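You operate a simulated robot arm through the tools that you are given. There is no shell and no other tool. Be economical: measure what you need, move in short steps, check, and stop when the job is done.

You run a simulated robot arm. Do the job below in one go: nothing can be reset, and whatever is moved stays where it is left.

TASK
Swap the shaker's coarse sieve for the medium one and clamp up again.
Fine: the coarse one goes on the bench; swing arm over, both knobs tight. Where these are worked on the way, their far stop is far enough and under half their travel is too little: swing arm.
Where things are to end (x, y in the base frame): coarse sieve within 0.06 m of [0.34, 0.27].

The check looks at the end state, three seconds after you hand in, the way a careful person would. Anything else that was tipped, shoved, dropped, spilled or broken makes it a failure.

THE ROBOT
A 6-joint arm with a two-finger parallel gripper, fixed in place. Base frame: the origin is at the foot of the arm, x ahead of it, y to its left, z up; the work surface is at about z = 0.86. Lengths are in m, angles in degrees, forces in N, time in s.
With the tool pointing down near the work surface it reaches from about 0.36 to 0.82 m from the base axis. Its first joint turns from -166.0 to 166.0 degrees. Payload 3.91 kg.
The TCP is the grasp point between the finger pads, 0.03 m short of the fingertips. In the tool frame z runs along the fingers and y along their closing line. Largest opening 0.11 m; finger width 0.02, thickness 0.01; the body of the gripper, 0.048 by 0.112 m, starts 0.055 m behind the TCP.
Orientation is that of the tool frame in the base frame, as a unit quaternion [w, x, y, z]. With the fingers straight down and closing along the base's y, the tool's x points along the base's -x, its y along +y and its z along -z.

THE INTERFACE
- The arm moves only by the tool servo_tool. Its argument "plan" is a list of rows, each a list of 7 numbers: the shift along the tool's x, y, z in units of 200 mm (1.0 is 200 mm), then the turn, a rotation vector about the tool's x, y, z in units of 120 degrees (1.0 is 120 degrees), then the opening, from 0 (shut) to 1 (fully open). In form: [[x, y, z, wx, wy, wz, fingers], ...]. A call has 1 to 8 rows; each row is the pose to reach, as a shift and turn from the pose commanded when the call began, along the tool's axes at that moment. A call with a number of a shift or a turn outside -1 to 1 is refused whole. A row lasts 0.2 s, in which the tool goes at most 0.05 m and 8.6 degrees; a call with a longer step from one row to the next is refused whole, and so is a gripper value outside its range. A pose out of reach is approached as far as the arm can. The call stops where the force on the tool passes 60 N (or 10 N more than at its start, if that is more) or the arm is blocked; 0.2 s more then pass. Each finger travels about 0.045 m/s and halts on what it meets, pressing with about 24 N; the grip force reading is that of the motor and also rises with nothing between the fingers. The clock runs only during rows and for 0.2 s after the last one: add rows that repeat a pose to give the fingers time. It gives the time, the measured TCP pose, the force on the tool (base axes), the opening and the grip force at its end, in the units of the frame above (readings bear some noise), with the torque about the TCP (base axes, N m) and any sound that the robot's microphone picked up.
- Cameras (640 x 400 px; columns grow to the right, rows downward): "scene" is fixed at [0.4002, 0.4998, 1.8165]; the picture's right is [-0.78, 0.62, 0.00], its down [0.60, 0.76, -0.25] and it looks along [-0.15, -0.19, -0.97] (base axes); focal length 342 px, centre (320, 200). "wrist" rides on the gripper at [0.077, 0.007, -0.115] in the tool frame; the picture's right is [-0.09, 1.00, 0.00], its down [-0.80, -0.07, -0.59] and it looks along [-0.59, -0.05, 0.80] (tool axes); focal length 270 px, centre (320, 200). There is no depth. A picture from a camera that has moved, and an enlarged one, comes with that camera's place and axes in the base frame and with its lens.
- camera(camera): a new picture of that camera. It takes no simulated time.
- slide_trunk(by): slides the trunk up (or, below 0, down) by that many m; the arm rides with it, the base frame stays. It gives what a move gives, with no picture.
- inspect(camera, box): a new picture of the part [left, top, right, bottom] of that camera's present view, enlarged. It takes no simulated time.
- hand_in(): hands the job in; it is judged then, once.

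Go step by step. Nothing tells you positions but the pictures and the camera data: compare them with the known pose of the tool, close in by small moves and look again before you grip or let go. The budget is 120 turns and 64 pictures, counting those below and the enlarged ones. Unless the task says otherwise, let go and move clear before handing in, and close with one line.

The tools are called after "Emit:" by a JSON object that holds its "method" and its "body". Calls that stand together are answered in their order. servo_tool: Moves the arm, as the interface text tells. Its arguments: {"type":"object","properties":{"plan":{"type":"array","items":{"type":"array","items":{"type":"number"}}}},"required":["plan"]} The other tools are called the same way: slide_trunk (by) slides the trunk up or down; camera (camera) takes a picture; inspect (camera, box) takes an enlarged picture of a part of a camera's view; hand_in () hands the job in.

At the start:

```text
time_s: 0.0
ee_pos: [0.2962, 0.3091, 1.4458]
tool_rot: [0.0, 0.0, 1.0, 0.0]
force: [-0.3, 0.8, -1.1]
ft_torque: [0.01, 0.03, -0.02]
grip_width: 0.11
gripper_force: 0.1
trunk travel left (down, up): [-0.575, 0.035]
```

scene: 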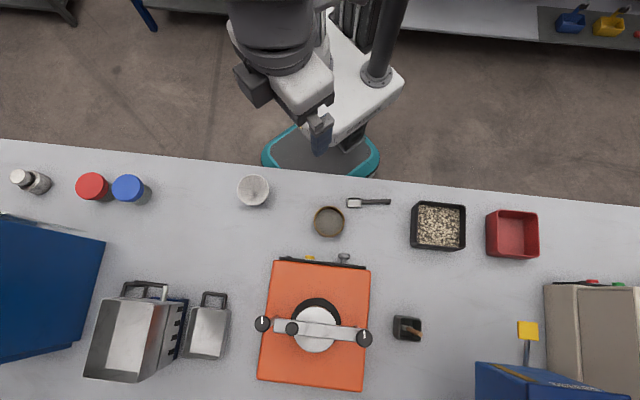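
wrist: 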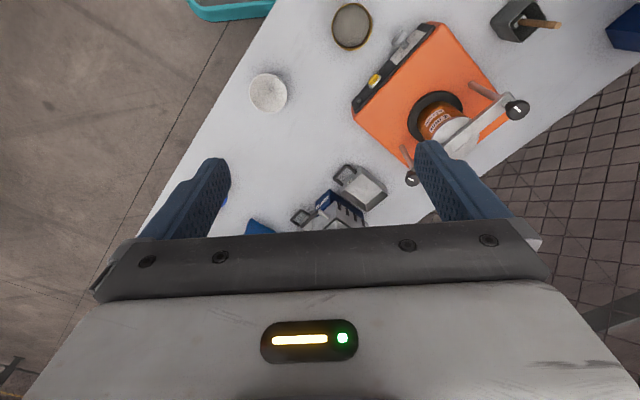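

I see an orange shaker with a clamp bar across a sieve stack, and a loose sieve with a brass rim between the robot and the shaker. I'll take enlarged views first.

Emit:
{"method": "inspect", "body": {"camera": "scene", "box": [230, 240, 430, 400]}}

Emit:
{"method": "inspect", "body": {"camera": "scene", "box": [220, 150, 420, 275]}}

Emit:
{"method": "inspect", "body": {"camera": "wrist", "box": [320, 0, 560, 200]}}

```text
2.50 times, centred on (330, 320) of scene
camera zoom: at [0.4002, 0.4998, 1.8165], right [-0.78, 0.62, 0.0], down [0.6, 0.76, -0.25], along [-0.15, -0.19, -0.97], focal length 855 px, centre (295, -100)
```

zoom: 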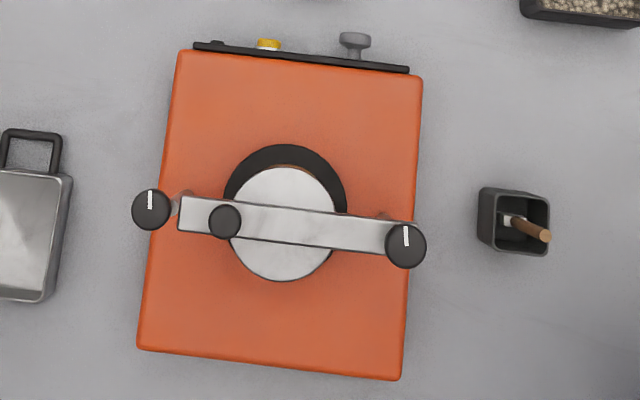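

```text
3.20 times, centred on (320, 212) of scene
camera zoom: at [0.4002, 0.4998, 1.8165], right [-0.78, 0.62, 0.0], down [0.6, 0.76, -0.25], along [-0.15, -0.19, -0.97], focal length 1094 px, centre (320, 160)
```

zoom: 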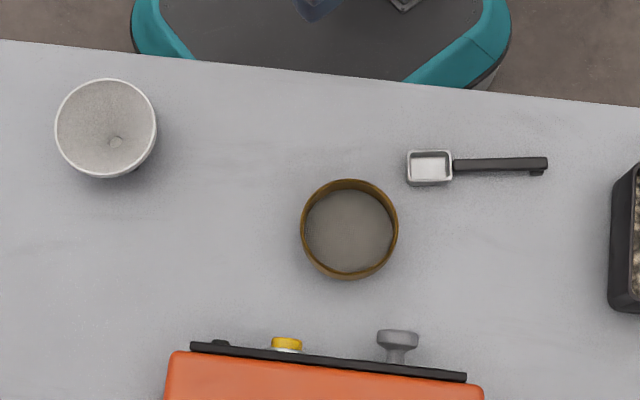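

```text
2.00 times, centred on (440, 100) of wrist
camera zoom: at [0.2197, 0.3171, 1.5609], right [0.09, 1.0, 0.0], down [0.8, -0.07, 0.59], along [0.59, -0.05, -0.8], focal length 541 px, centre (80, 400)
```

zoom: 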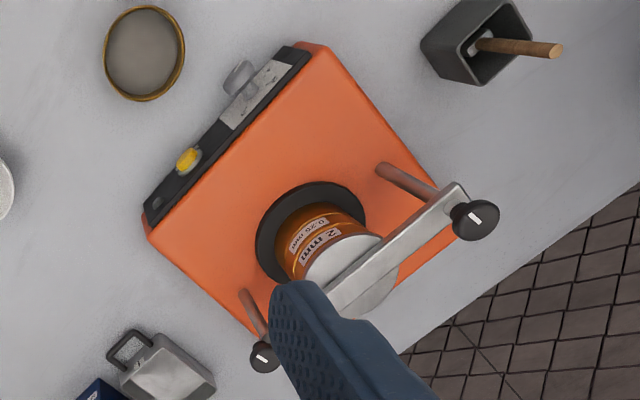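

The stack in the shaker reads "2 mm" with what may be another label below it, so I need a closer look. I'll turn the tool square to the shaker and bring the wrist camera in.

Emit:
{"method": "servo_tool", "body": {"plan": [[-0.028, 0.108, 0.16, 0, 0, -0.0625, 1], [-0.057, 0.217, 0.32, 0, 0, -0.125, 1], [-0.085, 0.325, 0.48, 0, 0, -0.1875, 1], [-0.113, 0.433, 0.64, 0, 0, -0.25, 1], [-0.142, 0.542, 0.8, 0, 0, -0.3125, 1], [-0.17, 0.65, 0.96, 0, 0, -0.375, 1], [-0.17, 0.65, 0.96, 0, 0, -0.375, 1]]}}

Emit:
{"method": "camera", "body": {"camera": "wrist"}}

```text
time_s: 1.6
ee_pos: [0.3285, 0.4379, 1.2568]
tool_rot: [0.0, -0.382, 0.924, 0.0]
force: [0.7, -0.4, 0.2]
ft_torque: [-0.02, -0.03, 0.0]
grip_width: 0.11
gripper_force: 0.0
trunk travel left (down, up): [-0.575, 0.035]
```

```text
58 pictures are left
camera wrist: at [0.2689, 0.3882, 1.3711], right [-0.64, 0.77, 0.0], down [0.62, 0.52, 0.59], along [0.46, 0.38, -0.8], focal length 270 px, centre (320, 200)
```

wrist: 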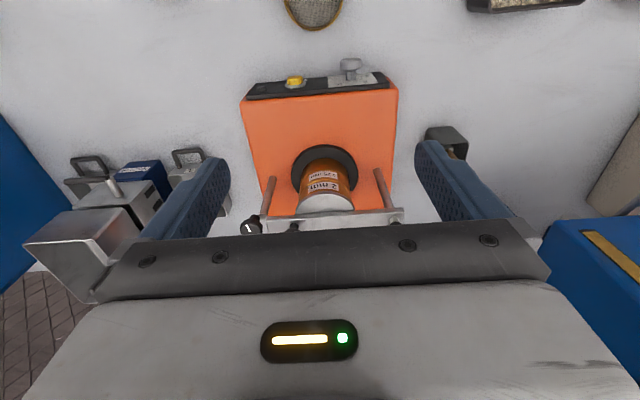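

The stack is visible upside-down in the picture; I'll zoom on it.

Emit:
{"method": "inspect", "body": {"camera": "wrist", "box": [230, 130, 430, 245]}}

Emit:
{"method": "inspect", "body": {"camera": "scene", "box": [250, 290, 390, 370]}}

```text
3.20 times, centred on (330, 188) of wrist
camera zoom: at [0.2689, 0.3882, 1.3711], right [-0.64, 0.77, 0.0], down [0.62, 0.52, 0.59], along [0.46, 0.38, -0.8], focal length 865 px, centre (288, 240)
```

zoom: 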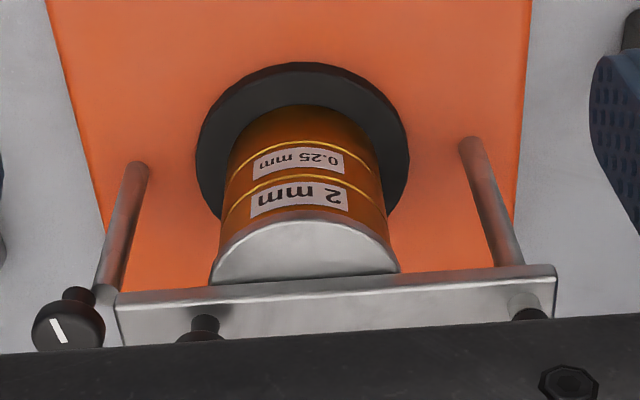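

```text
4.57 times, centred on (320, 330) of scene
camera zoom: at [0.4002, 0.4998, 1.8165], right [-0.78, 0.62, 0.0], down [0.6, 0.76, -0.25], along [-0.15, -0.19, -0.97], focal length 1563 px, centre (320, -394)
```

zoom: 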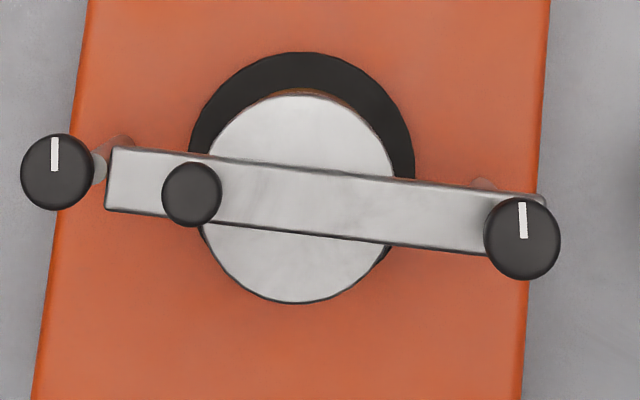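

Triangulating gives the left knob at about (0.538, 0.484, 1.08) and the right one near (0.395, 0.635). I'll move forward for a more overhead view of the clamp.

Emit:
{"method": "servo_tool", "body": {"plan": [[-0.2, 0, 0, 0, 0, 0, 1], [-0.4, 0, 0, 0, 0, 0, 1], [-0.55, 0, 0, 0, 0, 0, 1], [-0.55, 0, 0, 0, 0, 0, 1]]}}

Emit:
{"method": "camera", "body": {"camera": "wrist"}}

```text
time_s: 2.6
ee_pos: [0.4075, 0.5159, 1.2559]
tool_rot: [0.0, -0.383, 0.924, 0.0]
force: [-0.4, -0.6, -0.8]
ft_torque: [0.0, 0.0, -0.01]
grip_width: 0.11
gripper_force: 0.0
trunk travel left (down, up): [-0.575, 0.035]
```

```text
55 pictures are left
camera wrist: at [0.3478, 0.4671, 1.3692], right [-0.64, 0.77, 0.0], down [0.62, 0.52, 0.59], along [0.46, 0.38, -0.8], focal length 270 px, centre (320, 200)
```

wrist: 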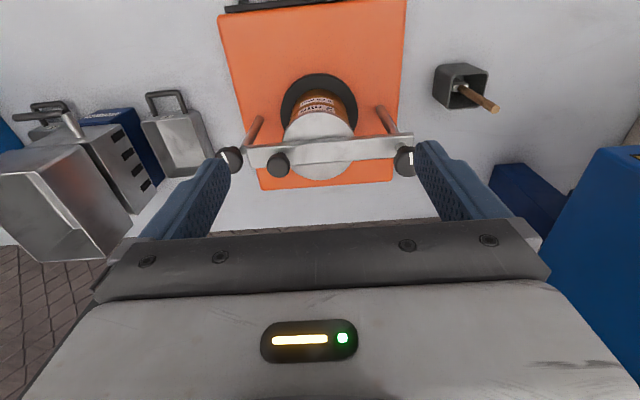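

Emit:
{"method": "inspect", "body": {"camera": "wrist", "box": [215, 70, 425, 195]}}

```text
3.05 times, centred on (320, 132) of wrist
camera zoom: at [0.3478, 0.4671, 1.3692], right [-0.64, 0.77, 0.0], down [0.62, 0.52, 0.59], along [0.46, 0.38, -0.8], focal length 824 px, centre (320, 406)
```

zoom: 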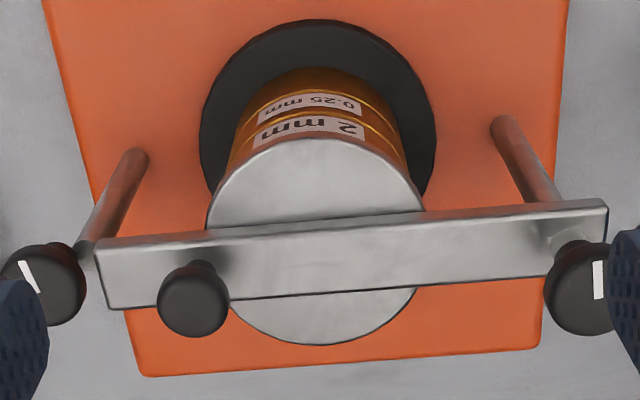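

The left knob stands just off the arm's free end (top about 1.077) and the right knob is the pivot (top about 1.105). The handle is at about (0.494, 0.529). I'll turn the tool so the fingers close across the arm and go above the left knob.

Emit:
{"method": "servo_tool", "body": {"plan": [[-0.059, -0.095, 0, 0, 0, 0.0625, 1], [-0.118, -0.19, 0, 0, 0, 0.125, 1], [-0.177, -0.285, 0, 0, 0, 0.1875, 1], [-0.236, -0.379, 0, 0, 0, 0.25, 1], [-0.295, -0.474, 0, 0, 0, 0.3125, 1], [-0.354, -0.569, 0, 0, 0, 0.375, 1]]}}

Emit:
{"method": "servo_tool", "body": {"plan": [[0, 0, 0, 0, 0, 0.0625, 1], [0, 0, 0, 0, 0, 0.125, 0.9], [0, 0, 0, 0, 0, 0.1875, 0.8], [0, 0, 0, 0, 0, 0.25, 0.7], [0, 0, 0, 0, 0, 0.3125, 0.7], [0, 0, 0, 0, 0, 0.375, 0.7], [0, 0, 0.15, 0, 0, 0.375, 0.7], [0, 0, 0.15, 0, 0, 0.375, 0.7]]}}

Emit:
{"method": "camera", "body": {"camera": "wrist"}}

Emit:
{"method": "inspect", "body": {"camera": "scene", "box": [210, 270, 410, 395]}}

```text
time_s: 4.0
ee_pos: [0.5401, 0.4877, 1.2524]
tool_rot: [0.001, 0.002, 1.0, 0.0]
force: [0.1, 0.3, 0.0]
ft_torque: [0.01, 0.01, 0.02]
grip_width: 0.1101
gripper_force: 0.1
trunk travel left (down, up): [-0.575, 0.035]
```

```text
time_s: 5.8
ee_pos: [0.5383, 0.4885, 1.221]
tool_rot: [-0.001, 0.383, 0.924, 0.0]
force: [0.5, 0.4, -0.5]
ft_torque: [0.02, 0.0, 0.01]
grip_width: 0.0768
gripper_force: 0.1
trunk travel left (down, up): [-0.575, 0.035]
```

```text
53 pictures are left
camera wrist: at [0.4887, 0.5473, 1.3367], right [0.77, 0.64, 0.0], down [0.52, -0.62, 0.59], along [0.38, -0.46, -0.8], focal length 270 px, centre (320, 200)
```

wrist: 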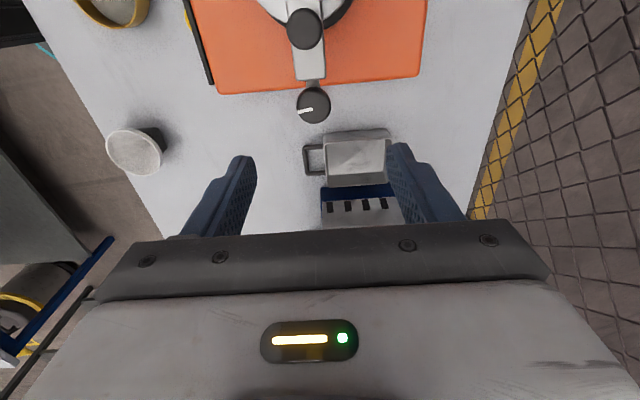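

```text
3.20 times, centred on (310, 332) of scene
camera zoom: at [0.4002, 0.4998, 1.8165], right [-0.78, 0.62, 0.0], down [0.6, 0.76, -0.25], along [-0.15, -0.19, -0.97], focal length 1094 px, centre (352, -224)
```

zoom: 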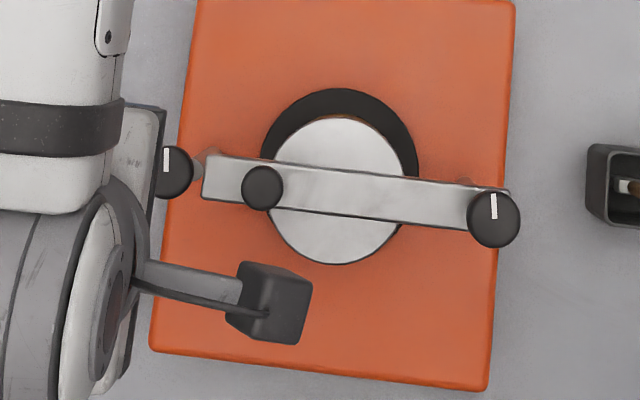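

Emit:
{"method": "inspect", "body": {"camera": "wrist", "box": [250, 0, 410, 130]}}

```text
3.08 times, centred on (330, 65) of wrist
camera zoom: at [0.4887, 0.5473, 1.3367], right [0.77, 0.64, 0.0], down [0.52, -0.62, 0.59], along [0.38, -0.46, -0.8], focal length 832 px, centre (289, 615)
```

zoom: 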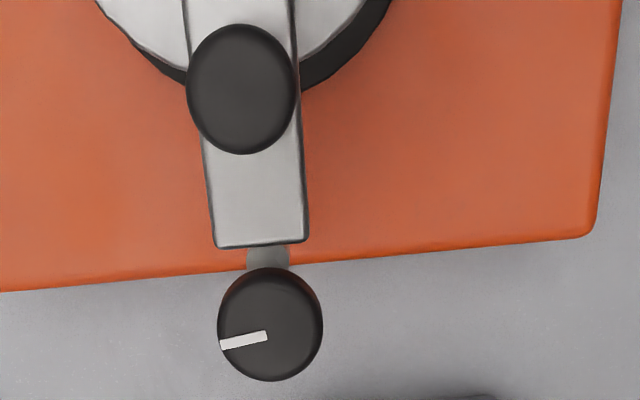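

The left knob is a vertical-axis knob on a post just past the arm end. I'll lower the open fingers around it and check before closing.

Emit:
{"method": "servo_tool", "body": {"plan": [[-0.0125, -0.02, 0.2, 0, 0, 0, 0.7], [-0.0125, -0.02, 0.4, 0, 0, 0, 0.7], [-0.0125, -0.02, 0.55, 0, 0, 0, 0.7], [-0.0125, -0.02, 0.69, 0, 0, 0, 0.7], [-0.0125, -0.02, 0.69, 0, 0, 0, 0.7]]}}

Emit:
{"method": "camera", "body": {"camera": "wrist"}}

Emit:
{"method": "inspect", "body": {"camera": "scene", "box": [210, 270, 410, 395]}}

```text
time_s: 7.0
ee_pos: [0.5371, 0.4843, 1.0849]
tool_rot: [0.0, 0.383, 0.924, 0.0]
force: [-0.9, 0.7, 0.0]
ft_torque: [-0.04, -0.03, 0.01]
grip_width: 0.0771
gripper_force: 0.1
trunk travel left (down, up): [-0.575, 0.035]
```

```text
50 pictures are left
camera wrist: at [0.4871, 0.5445, 1.201], right [0.77, 0.64, 0.0], down [0.52, -0.62, 0.59], along [0.38, -0.46, -0.8], focal length 270 px, centre (320, 200)
```

wrist: 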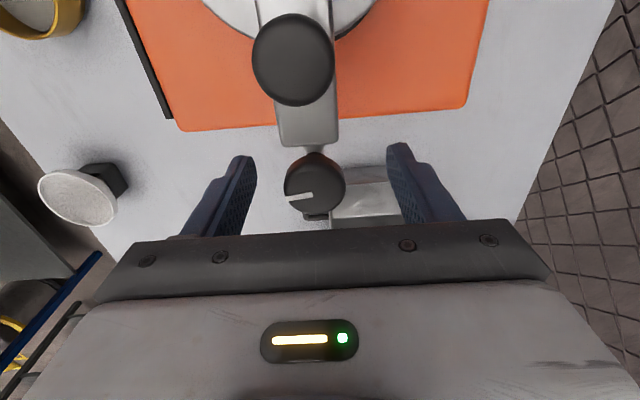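

```text
3.20 times, centred on (310, 332) of scene
camera zoom: at [0.4002, 0.4998, 1.8165], right [-0.78, 0.62, 0.0], down [0.6, 0.76, -0.25], along [-0.15, -0.19, -0.97], focal length 1094 px, centre (352, -224)
```

zoom: 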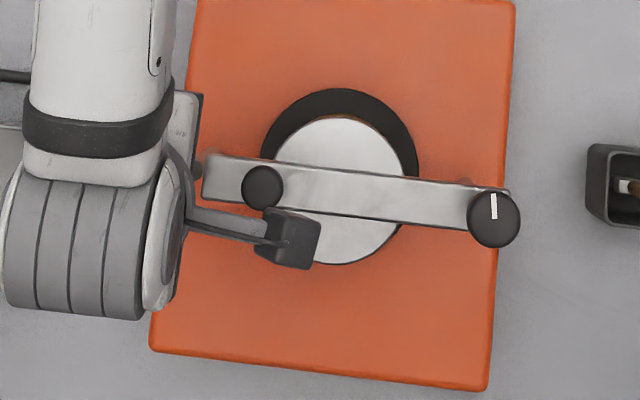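

The knob sits between the fingers; closing on it now.

Emit:
{"method": "servo_tool", "body": {"plan": [[-0.012, -0.012, 0, 0, 0, 0, 0.7], [-0.012, -0.012, 0, 0, 0, 0, 0.25], [-0.012, -0.012, 0, 0, 0, 0, 0.25], [-0.012, -0.012, 0, 0, 0, 0, 0.25], [-0.012, -0.012, 0, 0, 0, 0, 0.25]]}}

Emit:
{"method": "camera", "body": {"camera": "wrist"}}

```text
time_s: 8.2
ee_pos: [0.5381, 0.4812, 1.0866]
tool_rot: [-0.001, 0.383, 0.924, -0.001]
force: [1.7, 0.2, -0.2]
ft_torque: [0.01, -0.05, 0.0]
grip_width: 0.0313
gripper_force: 43.4
trunk travel left (down, up): [-0.575, 0.035]
```

```text
48 pictures are left
camera wrist: at [0.488, 0.5397, 1.2007], right [0.77, 0.64, 0.0], down [0.52, -0.62, 0.59], along [0.38, -0.46, -0.8], focal length 270 px, centre (320, 200)
```

wrist: 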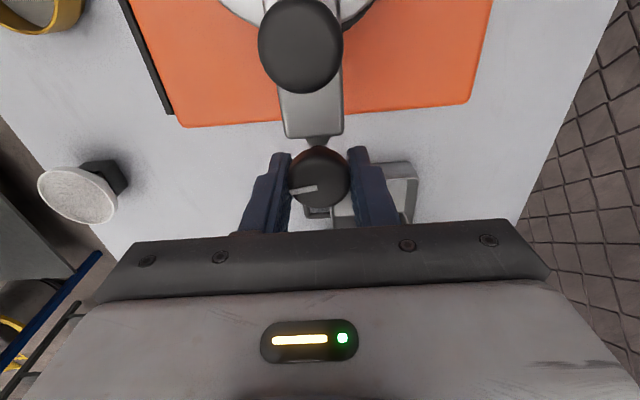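

Gripped at 31 mm. Trying a small counter-clockwise turn to loosen.

Emit:
{"method": "servo_tool", "body": {"plan": [[0, 0, 0, 0, 0, -0.05, 0.2], [0, 0, 0, 0, 0, -0.1, 0.2], [0, 0, 0, 0, 0, -0.15, 0.2], [0, 0, 0, 0, 0, -0.2, 0.2]]}}

Emit:
{"method": "inspect", "body": {"camera": "wrist", "box": [240, 80, 400, 240]}}

```text
time_s: 9.2
ee_pos: [0.5391, 0.4815, 1.0859]
tool_rot: [0.0, 0.181, 0.983, 0.001]
force: [8.4, 9.7, 1.3]
ft_torque: [0.13, 0.31, -0.04]
grip_width: 0.0311
gripper_force: 45.2
trunk travel left (down, up): [-0.575, 0.035]
```

```text
2.50 times, centred on (320, 160) of wrist
camera zoom: at [0.4689, 0.5155, 1.2007], right [0.44, 0.9, 0.0], down [0.72, -0.35, 0.59], along [0.54, -0.26, -0.8], focal length 676 px, centre (320, 300)
```

zoom: 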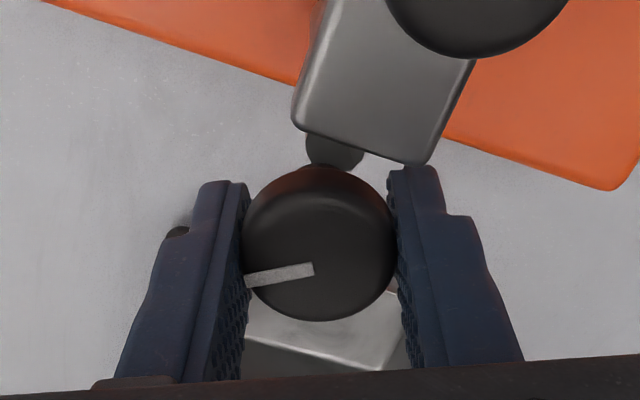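

The pointer turned with the gripper, so the knob is turning freely. I'll release, lift, rewind the wrist and take another stroke.

Emit:
{"method": "servo_tool", "body": {"plan": [[0, 0, 0, 0, 0, 0, 0.5], [0, 0, -0.2, 0, 0, 0.065, 0.5], [0, 0, -0.2, 0, 0, 0.13, 0.5], [0, 0, -0.2, 0, 0, 0.195, 0.5], [0, 0, -0.2, 0, 0, 0.26, 0.5], [0, 0, -0.2, 0, 0, 0.325, 0.5], [0, 0, -0.2, 0, 0, 0.39, 0.5], [0, 0, -0.2, 0, 0, 0.45, 0.5]]}}

Emit:
{"method": "inspect", "body": {"camera": "wrist", "box": [240, 60, 400, 240]}}

```text
time_s: 11.0
ee_pos: [0.5383, 0.4786, 1.1258]
tool_rot: [0.0, 0.61, 0.793, 0.001]
force: [0.2, 0.2, -0.1]
ft_torque: [-0.01, 0.05, 0.02]
grip_width: 0.0553
gripper_force: 0.0
trunk travel left (down, up): [-0.575, 0.035]
```

```text
2.22 times, centred on (320, 150) of wrist
camera zoom: at [0.5246, 0.5553, 1.2407], right [0.99, 0.17, 0.0], down [0.14, -0.79, 0.59], along [0.1, -0.59, -0.8], focal length 601 px, centre (320, 311)
```

zoom: 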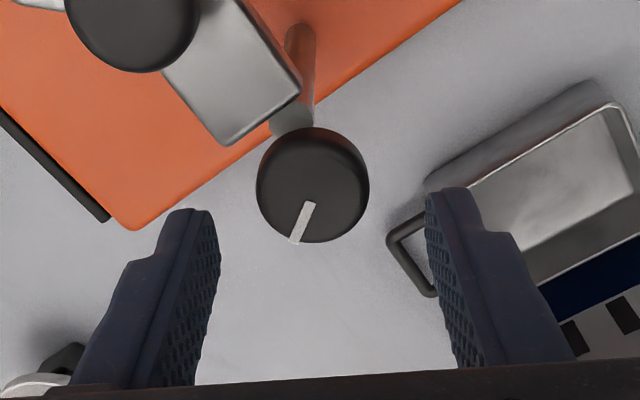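

Emit:
{"method": "servo_tool", "body": {"plan": [[0, 0, 0.2, 0, 0, 0, 0.5], [0, 0, 0.2, 0, 0, 0, 0.2], [0, 0, 0.2, 0, 0, 0, 0.2], [0, 0, 0.2, 0, 0, 0, 0.2]]}}

Emit:
{"method": "servo_tool", "body": {"plan": [[0, 0, 0, 0, 0, -0.065, 0.2], [0, 0, 0, 0, 0, -0.13, 0.2], [0, 0, 0, 0, 0, -0.195, 0.2], [0, 0, 0, 0, 0, -0.26, 0.2], [0, 0, 0, 0, 0, -0.325, 0.2], [0, 0, 0, 0, 0, -0.39, 0.2], [0, 0, 0, 0, 0, -0.45, 0.2]]}}

Emit:
{"method": "inspect", "body": {"camera": "wrist", "box": [240, 80, 400, 240]}}

```text
time_s: 12.0
ee_pos: [0.5358, 0.4777, 1.0868]
tool_rot: [0.0, 0.609, 0.793, -0.001]
force: [-7.4, -5.3, -1.4]
ft_torque: [-0.17, 0.18, 0.07]
grip_width: 0.0315
gripper_force: 44.7
trunk travel left (down, up): [-0.575, 0.035]
```

```text
time_s: 13.6
ee_pos: [0.5407, 0.4802, 1.0865]
tool_rot: [-0.001, 0.181, 0.984, 0.001]
force: [12.0, 4.3, -6.8]
ft_torque: [-0.03, -0.92, -0.08]
grip_width: 0.0312
gripper_force: 45.0
trunk travel left (down, up): [-0.575, 0.035]
```

```text
2.50 times, centred on (320, 160) of wrist
camera zoom: at [0.4709, 0.5146, 1.2002], right [0.44, 0.9, 0.0], down [0.72, -0.35, 0.59], along [0.54, -0.26, -0.8], focal length 676 px, centre (320, 300)
```

zoom: 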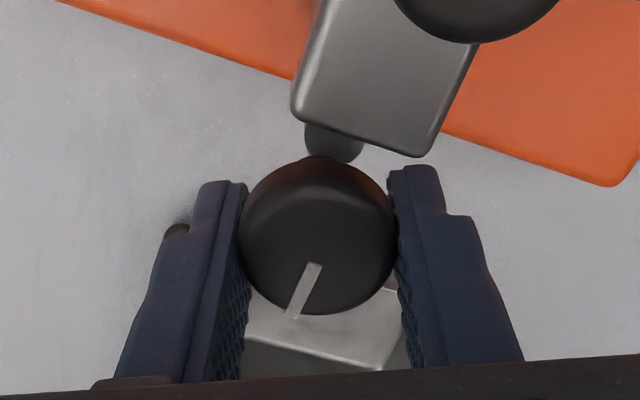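

The knob has turned about 78° with no stop yet. One more stroke.

Emit:
{"method": "servo_tool", "body": {"plan": [[0, 0, 0, 0, 0, 0, 0.5], [0.009, 0, -0.2, 0, 0, 0.065, 0.5], [0.009, 0, -0.2, 0, 0, 0.13, 0.5], [0.009, 0, -0.2, 0, 0, 0.195, 0.5], [0.009, 0, -0.2, 0, 0, 0.26, 0.5], [0.009, 0, -0.2, 0, 0, 0.325, 0.5], [0.009, 0, -0.2, 0, 0, 0.39, 0.5], [0.009, 0, -0.2, 0, 0, 0.45, 0.5]]}}

Emit:
{"method": "servo_tool", "body": {"plan": [[0, 0, 0.2, 0, 0, 0, 0.5], [0, 0, 0.2, 0, 0, 0, 0.2], [0, 0, 0.2, 0, 0, 0, 0.2], [0, 0, 0.2, 0, 0, 0, 0.2]]}}

Emit:
{"method": "servo_tool", "body": {"plan": [[0, 0, 0, 0, 0, -0.065, 0.2], [0, 0, 0, 0, 0, -0.13, 0.2], [0, 0, 0, 0, 0, -0.195, 0.2], [0, 0, 0, 0, 0, -0.26, 0.2], [0, 0, 0, 0, 0, -0.325, 0.2], [0, 0, 0, 0, 0, -0.39, 0.2], [0, 0, 0, 0, 0, -0.45, 0.2]]}}

Emit:
{"method": "inspect", "body": {"camera": "wrist", "box": [240, 80, 400, 240]}}

```text
time_s: 15.4
ee_pos: [0.5369, 0.4797, 1.1262]
tool_rot: [0.0, 0.609, 0.793, 0.0]
force: [-0.4, -0.8, 0.3]
ft_torque: [0.02, -0.01, 0.01]
grip_width: 0.0552
gripper_force: 0.0
trunk travel left (down, up): [-0.575, 0.035]
```

```text
time_s: 16.4
ee_pos: [0.5361, 0.4806, 1.0864]
tool_rot: [-0.001, 0.608, 0.794, 0.0]
force: [5.2, -0.2, 0.8]
ft_torque: [0.09, -0.27, -0.01]
grip_width: 0.0314
gripper_force: 45.5
trunk travel left (down, up): [-0.575, 0.035]
```

```text
time_s: 18.0
ee_pos: [0.5373, 0.4816, 1.0862]
tool_rot: [0.0, 0.18, 0.984, 0.001]
force: [15.0, 18.9, 14.8]
ft_torque: [0.74, 0.96, -0.06]
grip_width: 0.0311
gripper_force: 44.4
trunk travel left (down, up): [-0.575, 0.035]
```

```text
2.50 times, centred on (320, 160) of wrist
camera zoom: at [0.468, 0.5156, 1.2007], right [0.44, 0.9, 0.0], down [0.72, -0.35, 0.59], along [0.54, -0.26, -0.8], focal length 676 px, centre (320, 300)
```

zoom: 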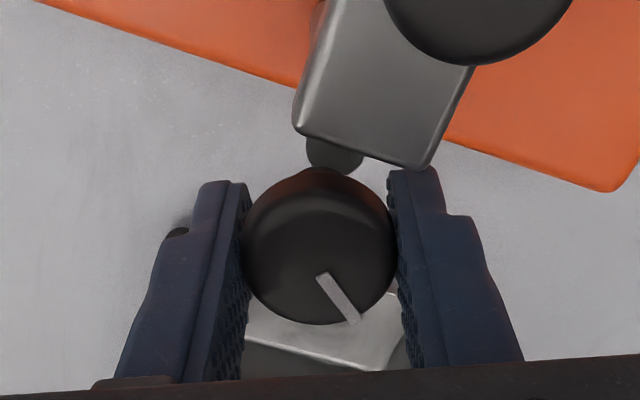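

The left knob has turned about 130°, and the last stroke ended with a finger brushing the arm end. I'll release and go to the right knob now, viewing it from above first.

Emit:
{"method": "servo_tool", "body": {"plan": [[0, 0, 0, 0, 0, 0, 0.6], [0, 0, -0.25, 0, 0, 0, 0.7], [0, 0, -0.4, 0, 0, 0, 0.7], [0.23, 0.1125, -0.4, 0, 0, 0, 0.7], [0.46, 0.225, -0.4, 0, 0, 0, 0.7], [0.69, 0.3375, -0.4, 0, 0, 0, 0.7], [0.9225, 0.45, -0.4, 0, 0, 0, 0.7], [0.9225, 0.45, -0.4, 0, 0, 0, 0.7]]}}

Emit:
{"method": "servo_tool", "body": {"plan": [[0, 0, 0, 0, 0, 0.065, 0.6], [0, 0, 0, 0, 0, 0.13, 0.6], [0, 0, 0, 0, 0, 0.195, 0.6], [0, 0, 0, 0, 0, 0.26, 0.6], [0, 0, 0, 0, 0, 0.325, 0.6], [0, 0, 0, 0, 0, 0.39, 0.6], [0, 0, 0, 0, 0, 0.45, 0.6], [0, 0, 0, 0, 0, 0.45, 0.6]]}}

Emit:
{"method": "camera", "body": {"camera": "wrist"}}

Emit:
{"method": "inspect", "body": {"camera": "scene", "box": [210, 270, 410, 395]}}

```text
refused: row 4 steps farther than a row can; nothing moved
```

```text
time_s: 19.8
ee_pos: [0.5362, 0.48, 1.0857]
tool_rot: [0.0, 0.61, 0.793, -0.001]
force: [0.6, -0.2, -0.4]
ft_torque: [0.02, 0.01, -0.01]
grip_width: 0.0657
gripper_force: 0.1
trunk travel left (down, up): [-0.575, 0.035]
```

```text
43 pictures are left
camera wrist: at [0.5229, 0.5563, 1.2004], right [0.99, 0.17, 0.0], down [0.14, -0.79, 0.59], along [0.1, -0.59, -0.8], focal length 270 px, centre (320, 200)
```

wrist: 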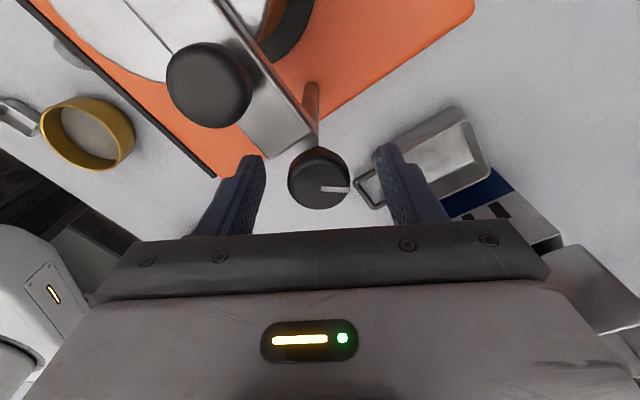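

```text
3.20 times, centred on (310, 332) of scene
camera zoom: at [0.4002, 0.4998, 1.8165], right [-0.78, 0.62, 0.0], down [0.6, 0.76, -0.25], along [-0.15, -0.19, -0.97], focal length 1094 px, centre (352, -224)
```

zoom: 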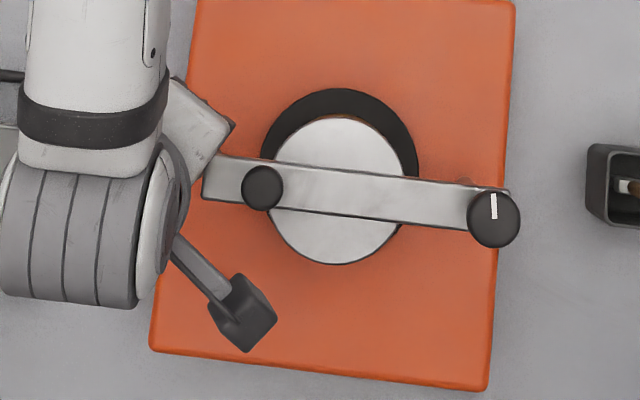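

The first call was refused, so the tool rewound in place, and the knob is still between the fingers. I'll use that for one more loosening stroke.

Emit:
{"method": "servo_tool", "body": {"plan": [[0, 0, 0, 0, 0, 0, 0.2], [0, 0, 0, 0, 0, 0, 0.2], [0, 0, 0, 0, 0, 0, 0.2], [0, 0, 0, 0, 0, -0.06, 0.2], [0, 0, 0, 0, 0, -0.125, 0.2], [0, 0, 0, 0, 0, -0.19, 0.2], [0, 0, 0, 0, 0, -0.255, 0.2], [0, 0, 0, 0, 0, -0.32, 0.2]]}}

Emit:
{"method": "servo_tool", "body": {"plan": [[0, 0, 0, 0, 0, -0.06, 0.2], [0, 0, 0, 0, 0, -0.1, 0.2]]}}

Emit:
{"method": "inspect", "body": {"camera": "wrist", "box": [240, 80, 400, 240]}}

```text
time_s: 21.6
ee_pos: [0.5392, 0.4801, 1.0851]
tool_rot: [0.0, 0.314, 0.95, 0.001]
force: [5.1, 11.0, 3.0]
ft_torque: [0.04, 0.03, -0.04]
grip_width: 0.0314
gripper_force: 45.0
trunk travel left (down, up): [-0.575, 0.035]
```

```text
time_s: 22.2
ee_pos: [0.5385, 0.4805, 1.0857]
tool_rot: [0.0, 0.212, 0.977, 0.001]
force: [14.4, 12.5, 6.9]
ft_torque: [-0.02, -0.28, -0.58]
grip_width: 0.0317
gripper_force: 44.6
trunk travel left (down, up): [-0.575, 0.035]
```

```text
2.50 times, centred on (320, 160) of wrist
camera zoom: at [0.4717, 0.5193, 1.2], right [0.49, 0.87, 0.0], down [0.7, -0.4, 0.59], along [0.52, -0.29, -0.8], focal length 676 px, centre (320, 300)
```

zoom: 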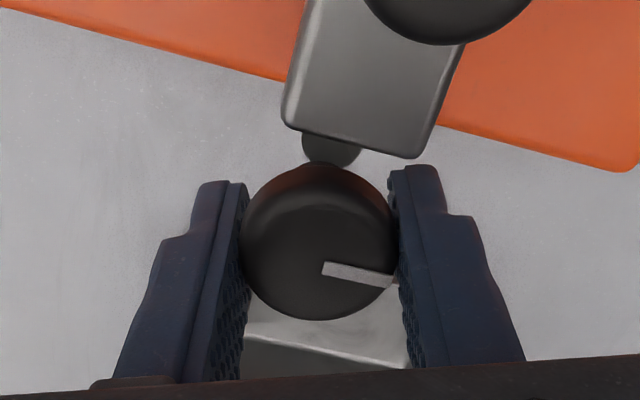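

A torque of −0.58 and slip show the left knob is at its loose stop, exactly half a turn from where it started. Next is the right knob.

Emit:
{"method": "servo_tool", "body": {"plan": [[0, 0, 0, 0, 0, 0, 0.6], [0, 0, -0.24, 0, 0, 0, 0.6], [0, 0, -0.45, 0, 0, 0, 0.6], [0.19, 0.0784, -0.45, 0, 0, 0, 0.6], [0.38, 0.157, -0.45, 0, 0, 0, 0.6], [0.57, 0.235, -0.45, 0, 0, 0, 0.6], [0.76, 0.314, -0.45, 0, 0, 0, 0.6], [0.948, 0.392, -0.45, 0, 0, 0, 0.6]]}}

Emit:
{"method": "servo_tool", "body": {"plan": [[0, 0, 0, 0, 0, 0.06, 0.6], [0, 0, 0, 0, 0, 0.12, 0.6], [0, 0, 0, 0, 0, 0.18, 0.6], [0, 0, 0, 0, 0, 0.24, 0.6], [0, 0, 0, 0, 0, 0.3, 0.6], [0, 0, 0, 0, 0, 0.36, 0.6], [0, 0, 0, 0, 0, 0.42, 0.6], [0, 0, 0, 0, 0, 0.42, 0.6]]}}

Emit:
{"method": "camera", "body": {"camera": "wrist"}}

```text
time_s: 24.0
ee_pos: [0.394, 0.6309, 1.1766]
tool_rot: [0.0, 0.213, 0.977, 0.0]
force: [0.2, 0.3, -0.2]
ft_torque: [0.01, -0.01, -0.04]
grip_width: 0.0659
gripper_force: 0.0
trunk travel left (down, up): [-0.575, 0.035]
```

```text
time_s: 25.8
ee_pos: [0.3971, 0.6314, 1.1764]
tool_rot: [0.0, 0.61, 0.792, 0.0]
force: [0.0, -0.1, -0.4]
ft_torque: [-0.01, 0.02, 0.01]
grip_width: 0.0661
gripper_force: 0.0
trunk travel left (down, up): [-0.575, 0.035]
```

```text
40 pictures are left
camera wrist: at [0.3831, 0.707, 1.2908], right [0.99, 0.17, 0.0], down [0.14, -0.79, 0.59], along [0.1, -0.59, -0.8], focal length 270 px, centre (320, 200)
```

wrist: 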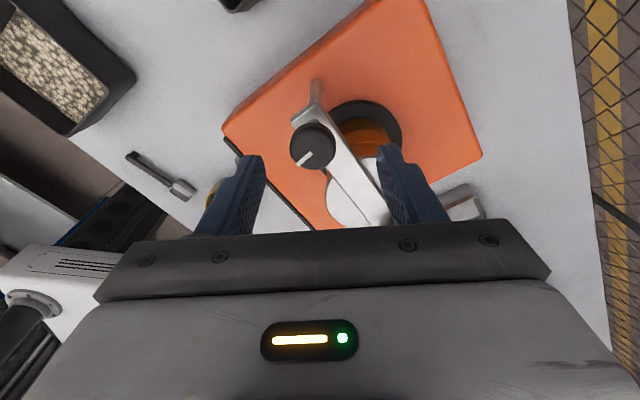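

Right knob refined to about (0.393, 0.625), top about 1.115. I'll correct and lower partway around it.

Emit:
{"method": "servo_tool", "body": {"plan": [[-0.026, -0.026, 0.1, 0, 0, 0, 0.65], [-0.026, -0.026, 0.29, 0, 0, 0, 0.65], [-0.026, -0.026, 0.29, 0, 0, 0, 0.65]]}}

Emit:
{"method": "inspect", "body": {"camera": "wrist", "box": [220, 80, 420, 240]}}

Emit:
{"method": "inspect", "body": {"camera": "scene", "box": [290, 290, 410, 380]}}

```text
time_s: 26.6
ee_pos: [0.3945, 0.6256, 1.1198]
tool_rot: [0.0, 0.609, 0.793, 0.001]
force: [-0.6, -1.0, -0.4]
ft_torque: [-0.04, 0.02, -0.01]
grip_width: 0.0716
gripper_force: 0.0
trunk travel left (down, up): [-0.575, 0.035]
```

```text
2.50 times, centred on (320, 160) of wrist
camera zoom: at [0.3797, 0.7013, 1.2343], right [0.98, 0.17, 0.0], down [0.14, -0.79, 0.59], along [0.1, -0.59, -0.8], focal length 676 px, centre (320, 300)
```

zoom: 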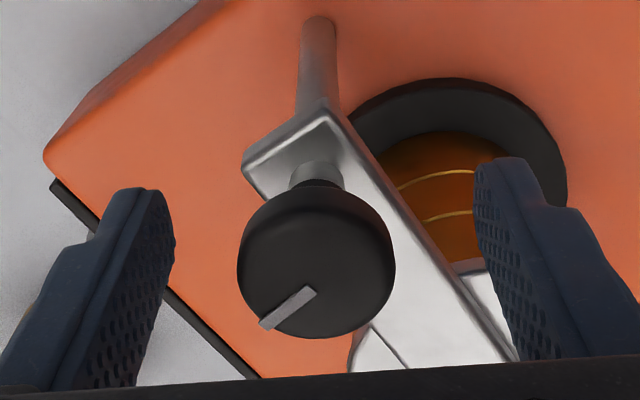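

```text
4.44 times, centred on (350, 335) of scene
camera zoom: at [0.4002, 0.4998, 1.8165], right [-0.78, 0.62, 0.0], down [0.6, 0.76, -0.25], along [-0.15, -0.19, -0.97], focal length 1520 px, centre (187, -400)
```

zoom: 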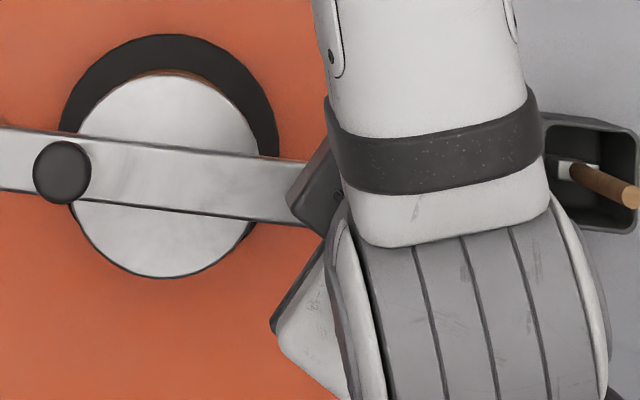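

Well centred. I'll close and turn counter-clockwise 120°.

Emit:
{"method": "servo_tool", "body": {"plan": [[0, 0, 0, 0, 0, 0, 0.2], [0, 0, 0, 0, 0, 0, 0.2], [0, 0, 0, 0, 0, 0, 0.2], [0, 0, 0, 0, 0, -0.06, 0.2], [0, 0, 0, 0, 0, -0.125, 0.2], [0, 0, 0, 0, 0, -0.19, 0.2], [0, 0, 0, 0, 0, -0.255, 0.2], [0, 0, 0, 0, 0, -0.32, 0.2]]}}

Emit:
{"method": "servo_tool", "body": {"plan": [[0, 0, 0, 0, 0, -0.065, 0.2], [0, 0, 0, 0, 0, -0.13, 0.2], [0, 0, 0, 0, 0, -0.195, 0.2], [0, 0, 0, 0, 0, -0.26, 0.2], [0, 0, 0, 0, 0, -0.325, 0.2], [0, 0, 0, 0, 0, -0.39, 0.2], [0, 0, 0, 0, 0, -0.455, 0.2], [0, 0, 0, 0, 0, -0.52, 0.2]]}}

Emit:
{"method": "servo_tool", "body": {"plan": [[0, 0, 0, 0, 0, -0.065, 0.2], [0, 0, 0, 0, 0, -0.13, 0.2], [0, 0, 0, 0, 0, -0.195, 0.2], [0, 0, 0, 0, 0, -0.26, 0.2]]}}

Emit:
{"method": "inspect", "body": {"camera": "wrist", "box": [220, 80, 420, 240]}}

```text
time_s: 28.4
ee_pos: [0.3932, 0.6254, 1.1196]
tool_rot: [0.001, 0.314, 0.95, 0.001]
force: [1.8, 11.2, 11.6]
ft_torque: [0.65, 0.49, 0.0]
grip_width: 0.0313
gripper_force: 45.4
trunk travel left (down, up): [-0.575, 0.035]
```

```text
time_s: 30.2
ee_pos: [0.3941, 0.6268, 1.1192]
tool_rot: [0.001, -0.225, 0.974, 0.001]
force: [8.6, 23.4, 26.6]
ft_torque: [-0.04, 0.25, -0.01]
grip_width: 0.0313
gripper_force: 44.5
trunk travel left (down, up): [-0.575, 0.035]
```

```text
time_s: 31.2
ee_pos: [0.393, 0.6256, 1.1185]
tool_rot: [0.002, -0.479, 0.878, 0.001]
force: [7.9, 24.9, 26.1]
ft_torque: [-0.06, 0.12, -0.01]
grip_width: 0.0315
gripper_force: 45.3
trunk travel left (down, up): [-0.575, 0.035]
```

```text
2.50 times, centred on (320, 160) of wrist
camera zoom: at [0.3448, 0.5652, 1.2337], right [-0.79, 0.61, 0.0], down [0.49, 0.63, 0.6], along [0.37, 0.47, -0.8], focal length 676 px, centre (320, 300)
```

zoom: 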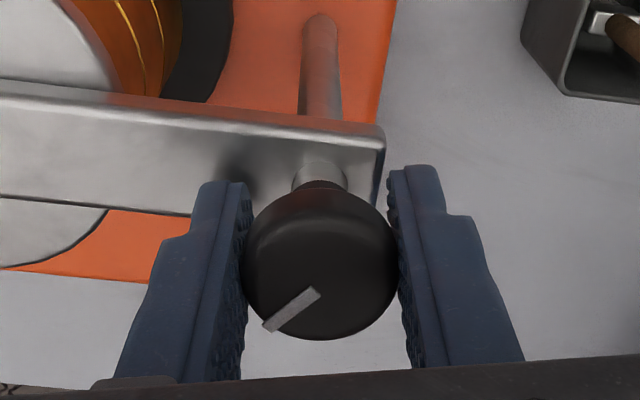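

Turned 132° so far; continuing in the same grip for the remaining half-turn.

Emit:
{"method": "servo_tool", "body": {"plan": [[0, 0, 0, 0, 0, -0.065, 0.2], [0, 0, 0, 0, 0, -0.13, 0.2], [0, 0, 0, 0, 0, -0.195, 0.2], [0, 0, 0, 0, 0, -0.26, 0.2], [0, 0, 0, 0, 0, -0.325, 0.2], [0, 0, 0, 0, 0, -0.39, 0.2], [0, 0, 0, 0, 0, -0.42, 0.2]]}}

Emit:
{"method": "inspect", "body": {"camera": "wrist", "box": [220, 80, 420, 240]}}

```text
time_s: 32.8
ee_pos: [0.3927, 0.6237, 1.1178]
tool_rot: [-0.001, 0.807, -0.591, 0.001]
force: [6.6, 15.1, 22.4]
ft_torque: [0.05, -0.32, -0.37]
grip_width: 0.0313
gripper_force: 44.8
trunk travel left (down, up): [-0.575, 0.035]
```

```text
2.50 times, centred on (320, 160) of wrist
camera zoom: at [0.4093, 0.5483, 1.2329], right [-0.98, -0.22, 0.0], down [-0.17, 0.79, 0.59], along [-0.13, 0.58, -0.8], focal length 676 px, centre (320, 300)
```

zoom: 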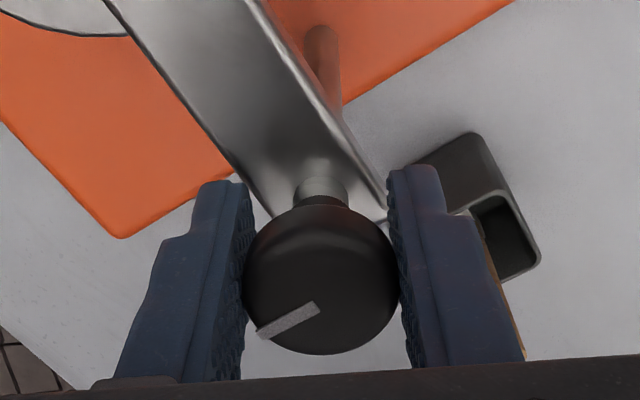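

The right knob has also reached its loose stop. Now I'll go over the swing-arm handle at about (0.494, 0.526).

Emit:
{"method": "servo_tool", "body": {"plan": [[0, 0, 0, 0, 0, 0, 0.6], [0, 0, -0.2, 0, 0, 0, 0.6], [0, 0, -0.35, 0, 0, 0, 0.6], [0.155, -0.083, -0.35, 0, 0, -0.057, 0.6], [0.31, -0.166, -0.35, 0, 0, -0.114, 0.6], [0.465, -0.25, -0.35, 0, 0, -0.171, 0.6], [0.62, -0.333, -0.35, 0, 0, -0.228, 0.6], [0.62, -0.333, -0.35, 0, 0, -0.228, 0.6]]}}

Emit:
{"method": "camera", "body": {"camera": "wrist"}}

```text
time_s: 34.6
ee_pos: [0.4941, 0.5259, 1.1896]
tool_rot: [0.0, 0.923, -0.384, 0.0]
force: [-0.6, -0.1, -0.6]
ft_torque: [-0.01, -0.01, 0.01]
grip_width: 0.066
gripper_force: 0.0
trunk travel left (down, up): [-0.575, 0.035]
```

```text
35 pictures are left
camera wrist: at [0.5431, 0.4664, 1.3031], right [-0.77, -0.64, 0.0], down [-0.51, 0.62, 0.59], along [-0.38, 0.46, -0.8], focal length 270 px, centre (320, 200)
```

wrist: 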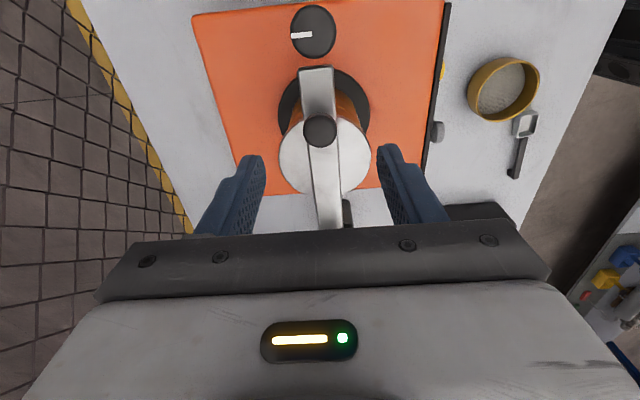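

The handle is centred. I'll lower around it, close loosely and try a small swing toward the robot.

Emit:
{"method": "servo_tool", "body": {"plan": [[-0.02, 0, 0.2, 0, 0, 0, 0.6], [-0.02, 0, 0.385, 0, 0, 0, 0.6], [-0.02, 0, 0.385, 0, 0, 0, 0.32], [-0.02, 0, 0.385, 0, 0, 0, 0.32], [-0.02, 0, 0.385, 0, 0, 0, 0.32]]}}

Emit:
{"method": "servo_tool", "body": {"plan": [[-0.0067, 0.0953, 0, 0, 0, 0.0667, 0.32], [-0.0265, 0.1888, 0, 0, 0, 0.1333, 0.32], [-0.0592, 0.2786, 0, 0, 0, 0.2, 0.32]]}}

Emit:
{"method": "inspect", "body": {"camera": "scene", "box": [210, 230, 410, 395]}}

```text
time_s: 35.8
ee_pos: [0.49, 0.5296, 1.1117]
tool_rot: [0.0, 0.923, -0.384, 0.0]
force: [0.2, -0.7, -0.2]
ft_torque: [0.03, -0.01, -0.02]
grip_width: 0.0353
gripper_force: 0.0
trunk travel left (down, up): [-0.575, 0.035]
```

```text
time_s: 36.4
ee_pos: [0.4752, 0.5227, 1.1128]
tool_rot: [-0.016, 0.872, -0.49, 0.003]
force: [33.1, 37.3, -8.8]
ft_torque: [1.24, -0.33, 0.92]
grip_width: 0.0598
gripper_force: 23.9
trunk travel left (down, up): [-0.575, 0.035]
stopped in row 2: the force on the tool passed its limit (the readings are from after the stop); the commanded pose is now the measured one
```

```text
2.42 times, centred on (310, 312) of scene
camera zoom: at [0.4002, 0.4998, 1.8165], right [-0.78, 0.62, 0.0], down [0.6, 0.76, -0.25], along [-0.15, -0.19, -0.97], focal length 829 px, centre (344, -73)
```

zoom: 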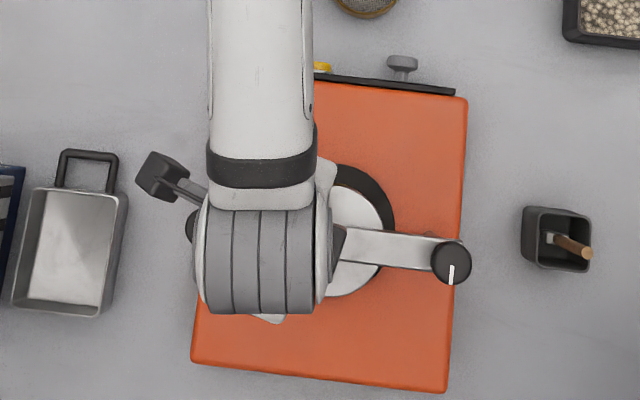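

The handle is blocked in that direction, so the arm must swing outward. I'll back off to the start pose first.

Emit:
{"method": "servo_tool", "body": {"plan": [[0.005, -0.04, 0, -0.0076, 0.0016, -0.057, 0.5], [0.009, -0.081, 0, -0.0152, 0.0032, -0.114, 0.5], [0.009, -0.081, 0, -0.0152, 0.0032, -0.114, 0.5]]}}

Emit:
{"method": "inspect", "body": {"camera": "wrist", "box": [220, 60, 420, 240]}}

```text
time_s: 37.2
ee_pos: [0.481, 0.5201, 1.1157]
tool_rot: [0.005, 0.924, -0.381, -0.002]
force: [-0.1, -0.9, 0.5]
ft_torque: [-0.02, -0.02, -0.01]
grip_width: 0.055
gripper_force: 0.1
trunk travel left (down, up): [-0.575, 0.035]
```

```text
2.22 times, centred on (320, 150) of wrist
camera zoom: at [0.5316, 0.4618, 1.2302], right [-0.77, -0.64, 0.01], down [-0.51, 0.62, 0.59], along [-0.39, 0.45, -0.8], focal length 601 px, centre (320, 311)
```

zoom: 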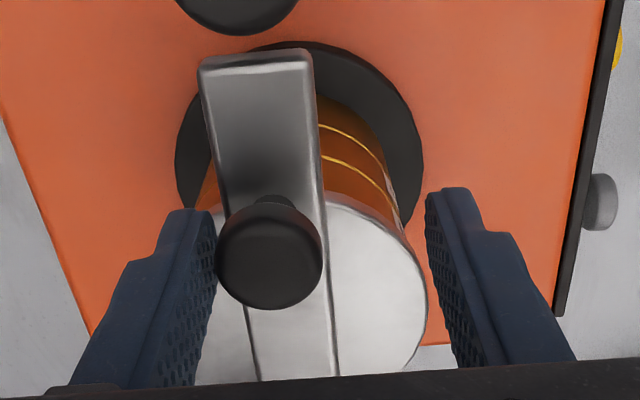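

The far finger had only pressed the handle, so nothing shifted. I'll recentre, close loosely and try swinging outward.

Emit:
{"method": "servo_tool", "body": {"plan": [[0, -0.065, 0.02, 0, 0, 0, 0.5], [0, -0.065, 0.02, 0, 0, 0, 0.33], [0, -0.065, 0.02, 0, 0, 0, 0.33]]}}

Emit:
{"method": "servo_tool", "body": {"plan": [[-0.0059, -0.0894, 0, 0, 0, -0.0625, 0.33], [-0.0233, -0.1773, 0, 0, 0, -0.125, 0.33], [-0.0521, -0.2621, 0, 0, 0, -0.1875, 0.33]]}}

Emit:
{"method": "inspect", "body": {"camera": "scene", "box": [210, 230, 410, 395]}}

```text
time_s: 38.0
ee_pos: [0.4917, 0.5309, 1.1116]
tool_rot: [0.004, 0.924, -0.383, -0.001]
force: [0.4, -0.3, 0.3]
ft_torque: [-0.01, 0.01, 0.01]
grip_width: 0.0361
gripper_force: 0.0
trunk travel left (down, up): [-0.575, 0.035]
```

```text
time_s: 38.8
ee_pos: [0.5205, 0.573, 1.1126]
tool_rot: [0.004, 0.981, -0.195, -0.002]
force: [0.3, 0.4, -0.3]
ft_torque: [-0.02, 0.05, 0.01]
grip_width: 0.0362
gripper_force: 0.0
trunk travel left (down, up): [-0.575, 0.035]
```

```text
2.42 times, centred on (310, 312) of scene
camera zoom: at [0.4002, 0.4998, 1.8165], right [-0.78, 0.62, 0.0], down [0.6, 0.76, -0.25], along [-0.15, -0.19, -0.97], focal length 829 px, centre (344, -73)
```

zoom: 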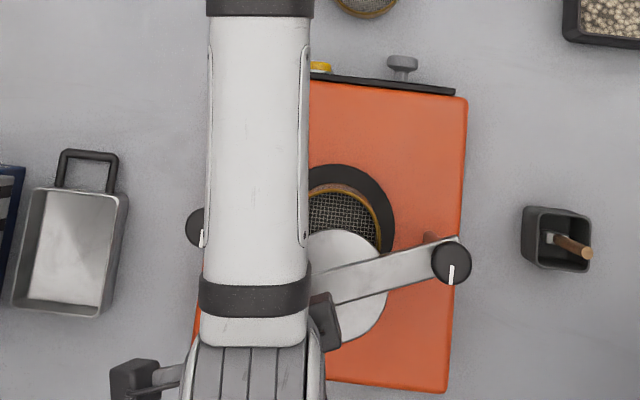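

It swings freely outward, and the plate travels with the arm, exposing the coarse sieve. I'll continue the arc.

Emit:
{"method": "servo_tool", "body": {"plan": [[-0.0059, -0.0894, 0, 0, 0, -0.0625, 0.33], [-0.0233, -0.1773, 0, 0, 0, -0.125, 0.33], [-0.0521, -0.2621, 0, 0, 0, -0.1875, 0.33], [-0.0918, -0.3425, 0, 0, 0, -0.25, 0.33], [-0.1415, -0.417, 0, 0, 0, -0.3125, 0.33]]}}

Emit:
{"method": "inspect", "body": {"camera": "scene", "box": [210, 230, 410, 395]}}

```text
time_s: 40.0
ee_pos: [0.4944, 0.619, 1.1022]
tool_rot: [0.003, 0.991, 0.132, -0.004]
force: [2.4, 1.5, 1.1]
ft_torque: [0.09, -0.07, -0.07]
grip_width: 0.0369
gripper_force: 1.2
out of reach, approached as far as the arm can: row 2, 3, 4, 5
trunk travel left (down, up): [-0.575, 0.035]
```

```text
2.42 times, centred on (310, 312) of scene
camera zoom: at [0.4002, 0.4998, 1.8165], right [-0.78, 0.62, 0.0], down [0.6, 0.76, -0.25], along [-0.15, -0.19, -0.97], focal length 829 px, centre (344, -73)
```

zoom: 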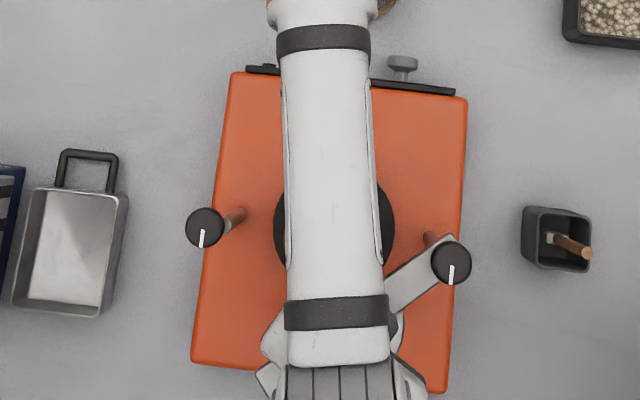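

The arm ran out of reach. Let me look from the wrist to see how the handle lies.

Emit:
{"method": "camera", "body": {"camera": "wrist"}}

```text
30 pictures are left
camera wrist: at [0.5708, 0.632, 1.2161], right [0.18, -0.98, 0.01], down [-0.79, -0.14, 0.6], along [-0.59, -0.11, -0.8], focal length 270 px, centre (320, 200)
```

wrist: 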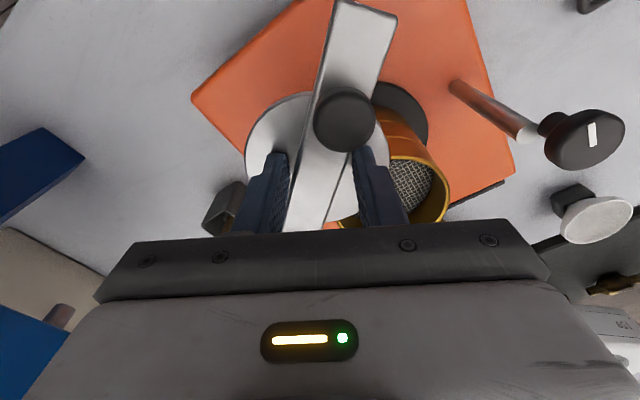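

The gripper slid inward off the handle; the arm has swung about 40°. I'll lift clear, then push the bar further out nearer its pivot with closed fingers.

Emit:
{"method": "servo_tool", "body": {"plan": [[0, 0, -0.15, 0, 0, 0, 0.4], [0, 0, -0.3, 0, 0, 0, 0.4], [-0.14, 0.08, -0.3, 0, 0, 0, 0.2], [-0.28, 0.153, -0.3, 0, 0, 0, 0], [-0.28, 0.153, -0.3, 0, 0, 0, 0]]}}

```text
time_s: 41.2
ee_pos: [0.4801, 0.6052, 1.1656]
tool_rot: [0.003, 0.992, 0.13, -0.003]
force: [0.1, 0.8, 0.8]
ft_torque: [0.0, -0.01, -0.05]
grip_width: 0.0
gripper_force: 24.0
out of reach, approached as far as the arm can: row 1, 2, 3, 4, 5
trunk travel left (down, up): [-0.575, 0.035]
```

Emit:
{"method": "servo_tool", "body": {"plan": [[-0.1, 0.08, 0, 0, 0, 0, 0], [-0.203, 0.158, 0, 0, 0, 0, 0], [-0.203, 0.158, 0.0, 0, 0, 0, 0]]}}

Emit:
{"method": "camera", "body": {"camera": "wrist"}}

```text
time_s: 42.0
ee_pos: [0.4458, 0.5643, 1.166]
tool_rot: [0.001, 0.991, 0.131, -0.001]
force: [-0.7, -0.2, 1.1]
ft_torque: [0.05, -0.05, 0.0]
grip_width: 0.0001
gripper_force: 23.9
out of reach, approached as far as the arm can: row 1
trunk travel left (down, up): [-0.575, 0.035]
```

```text
29 pictures are left
camera wrist: at [0.5219, 0.5786, 1.2809], right [0.17, -0.98, 0.0], down [-0.79, -0.14, 0.6], along [-0.59, -0.1, -0.8], focal length 270 px, centre (320, 200)
```

wrist: 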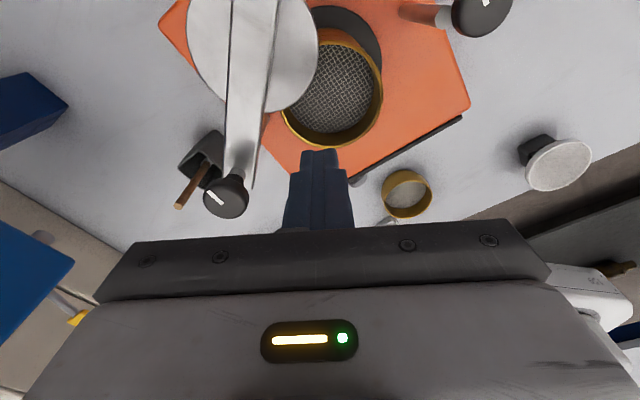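

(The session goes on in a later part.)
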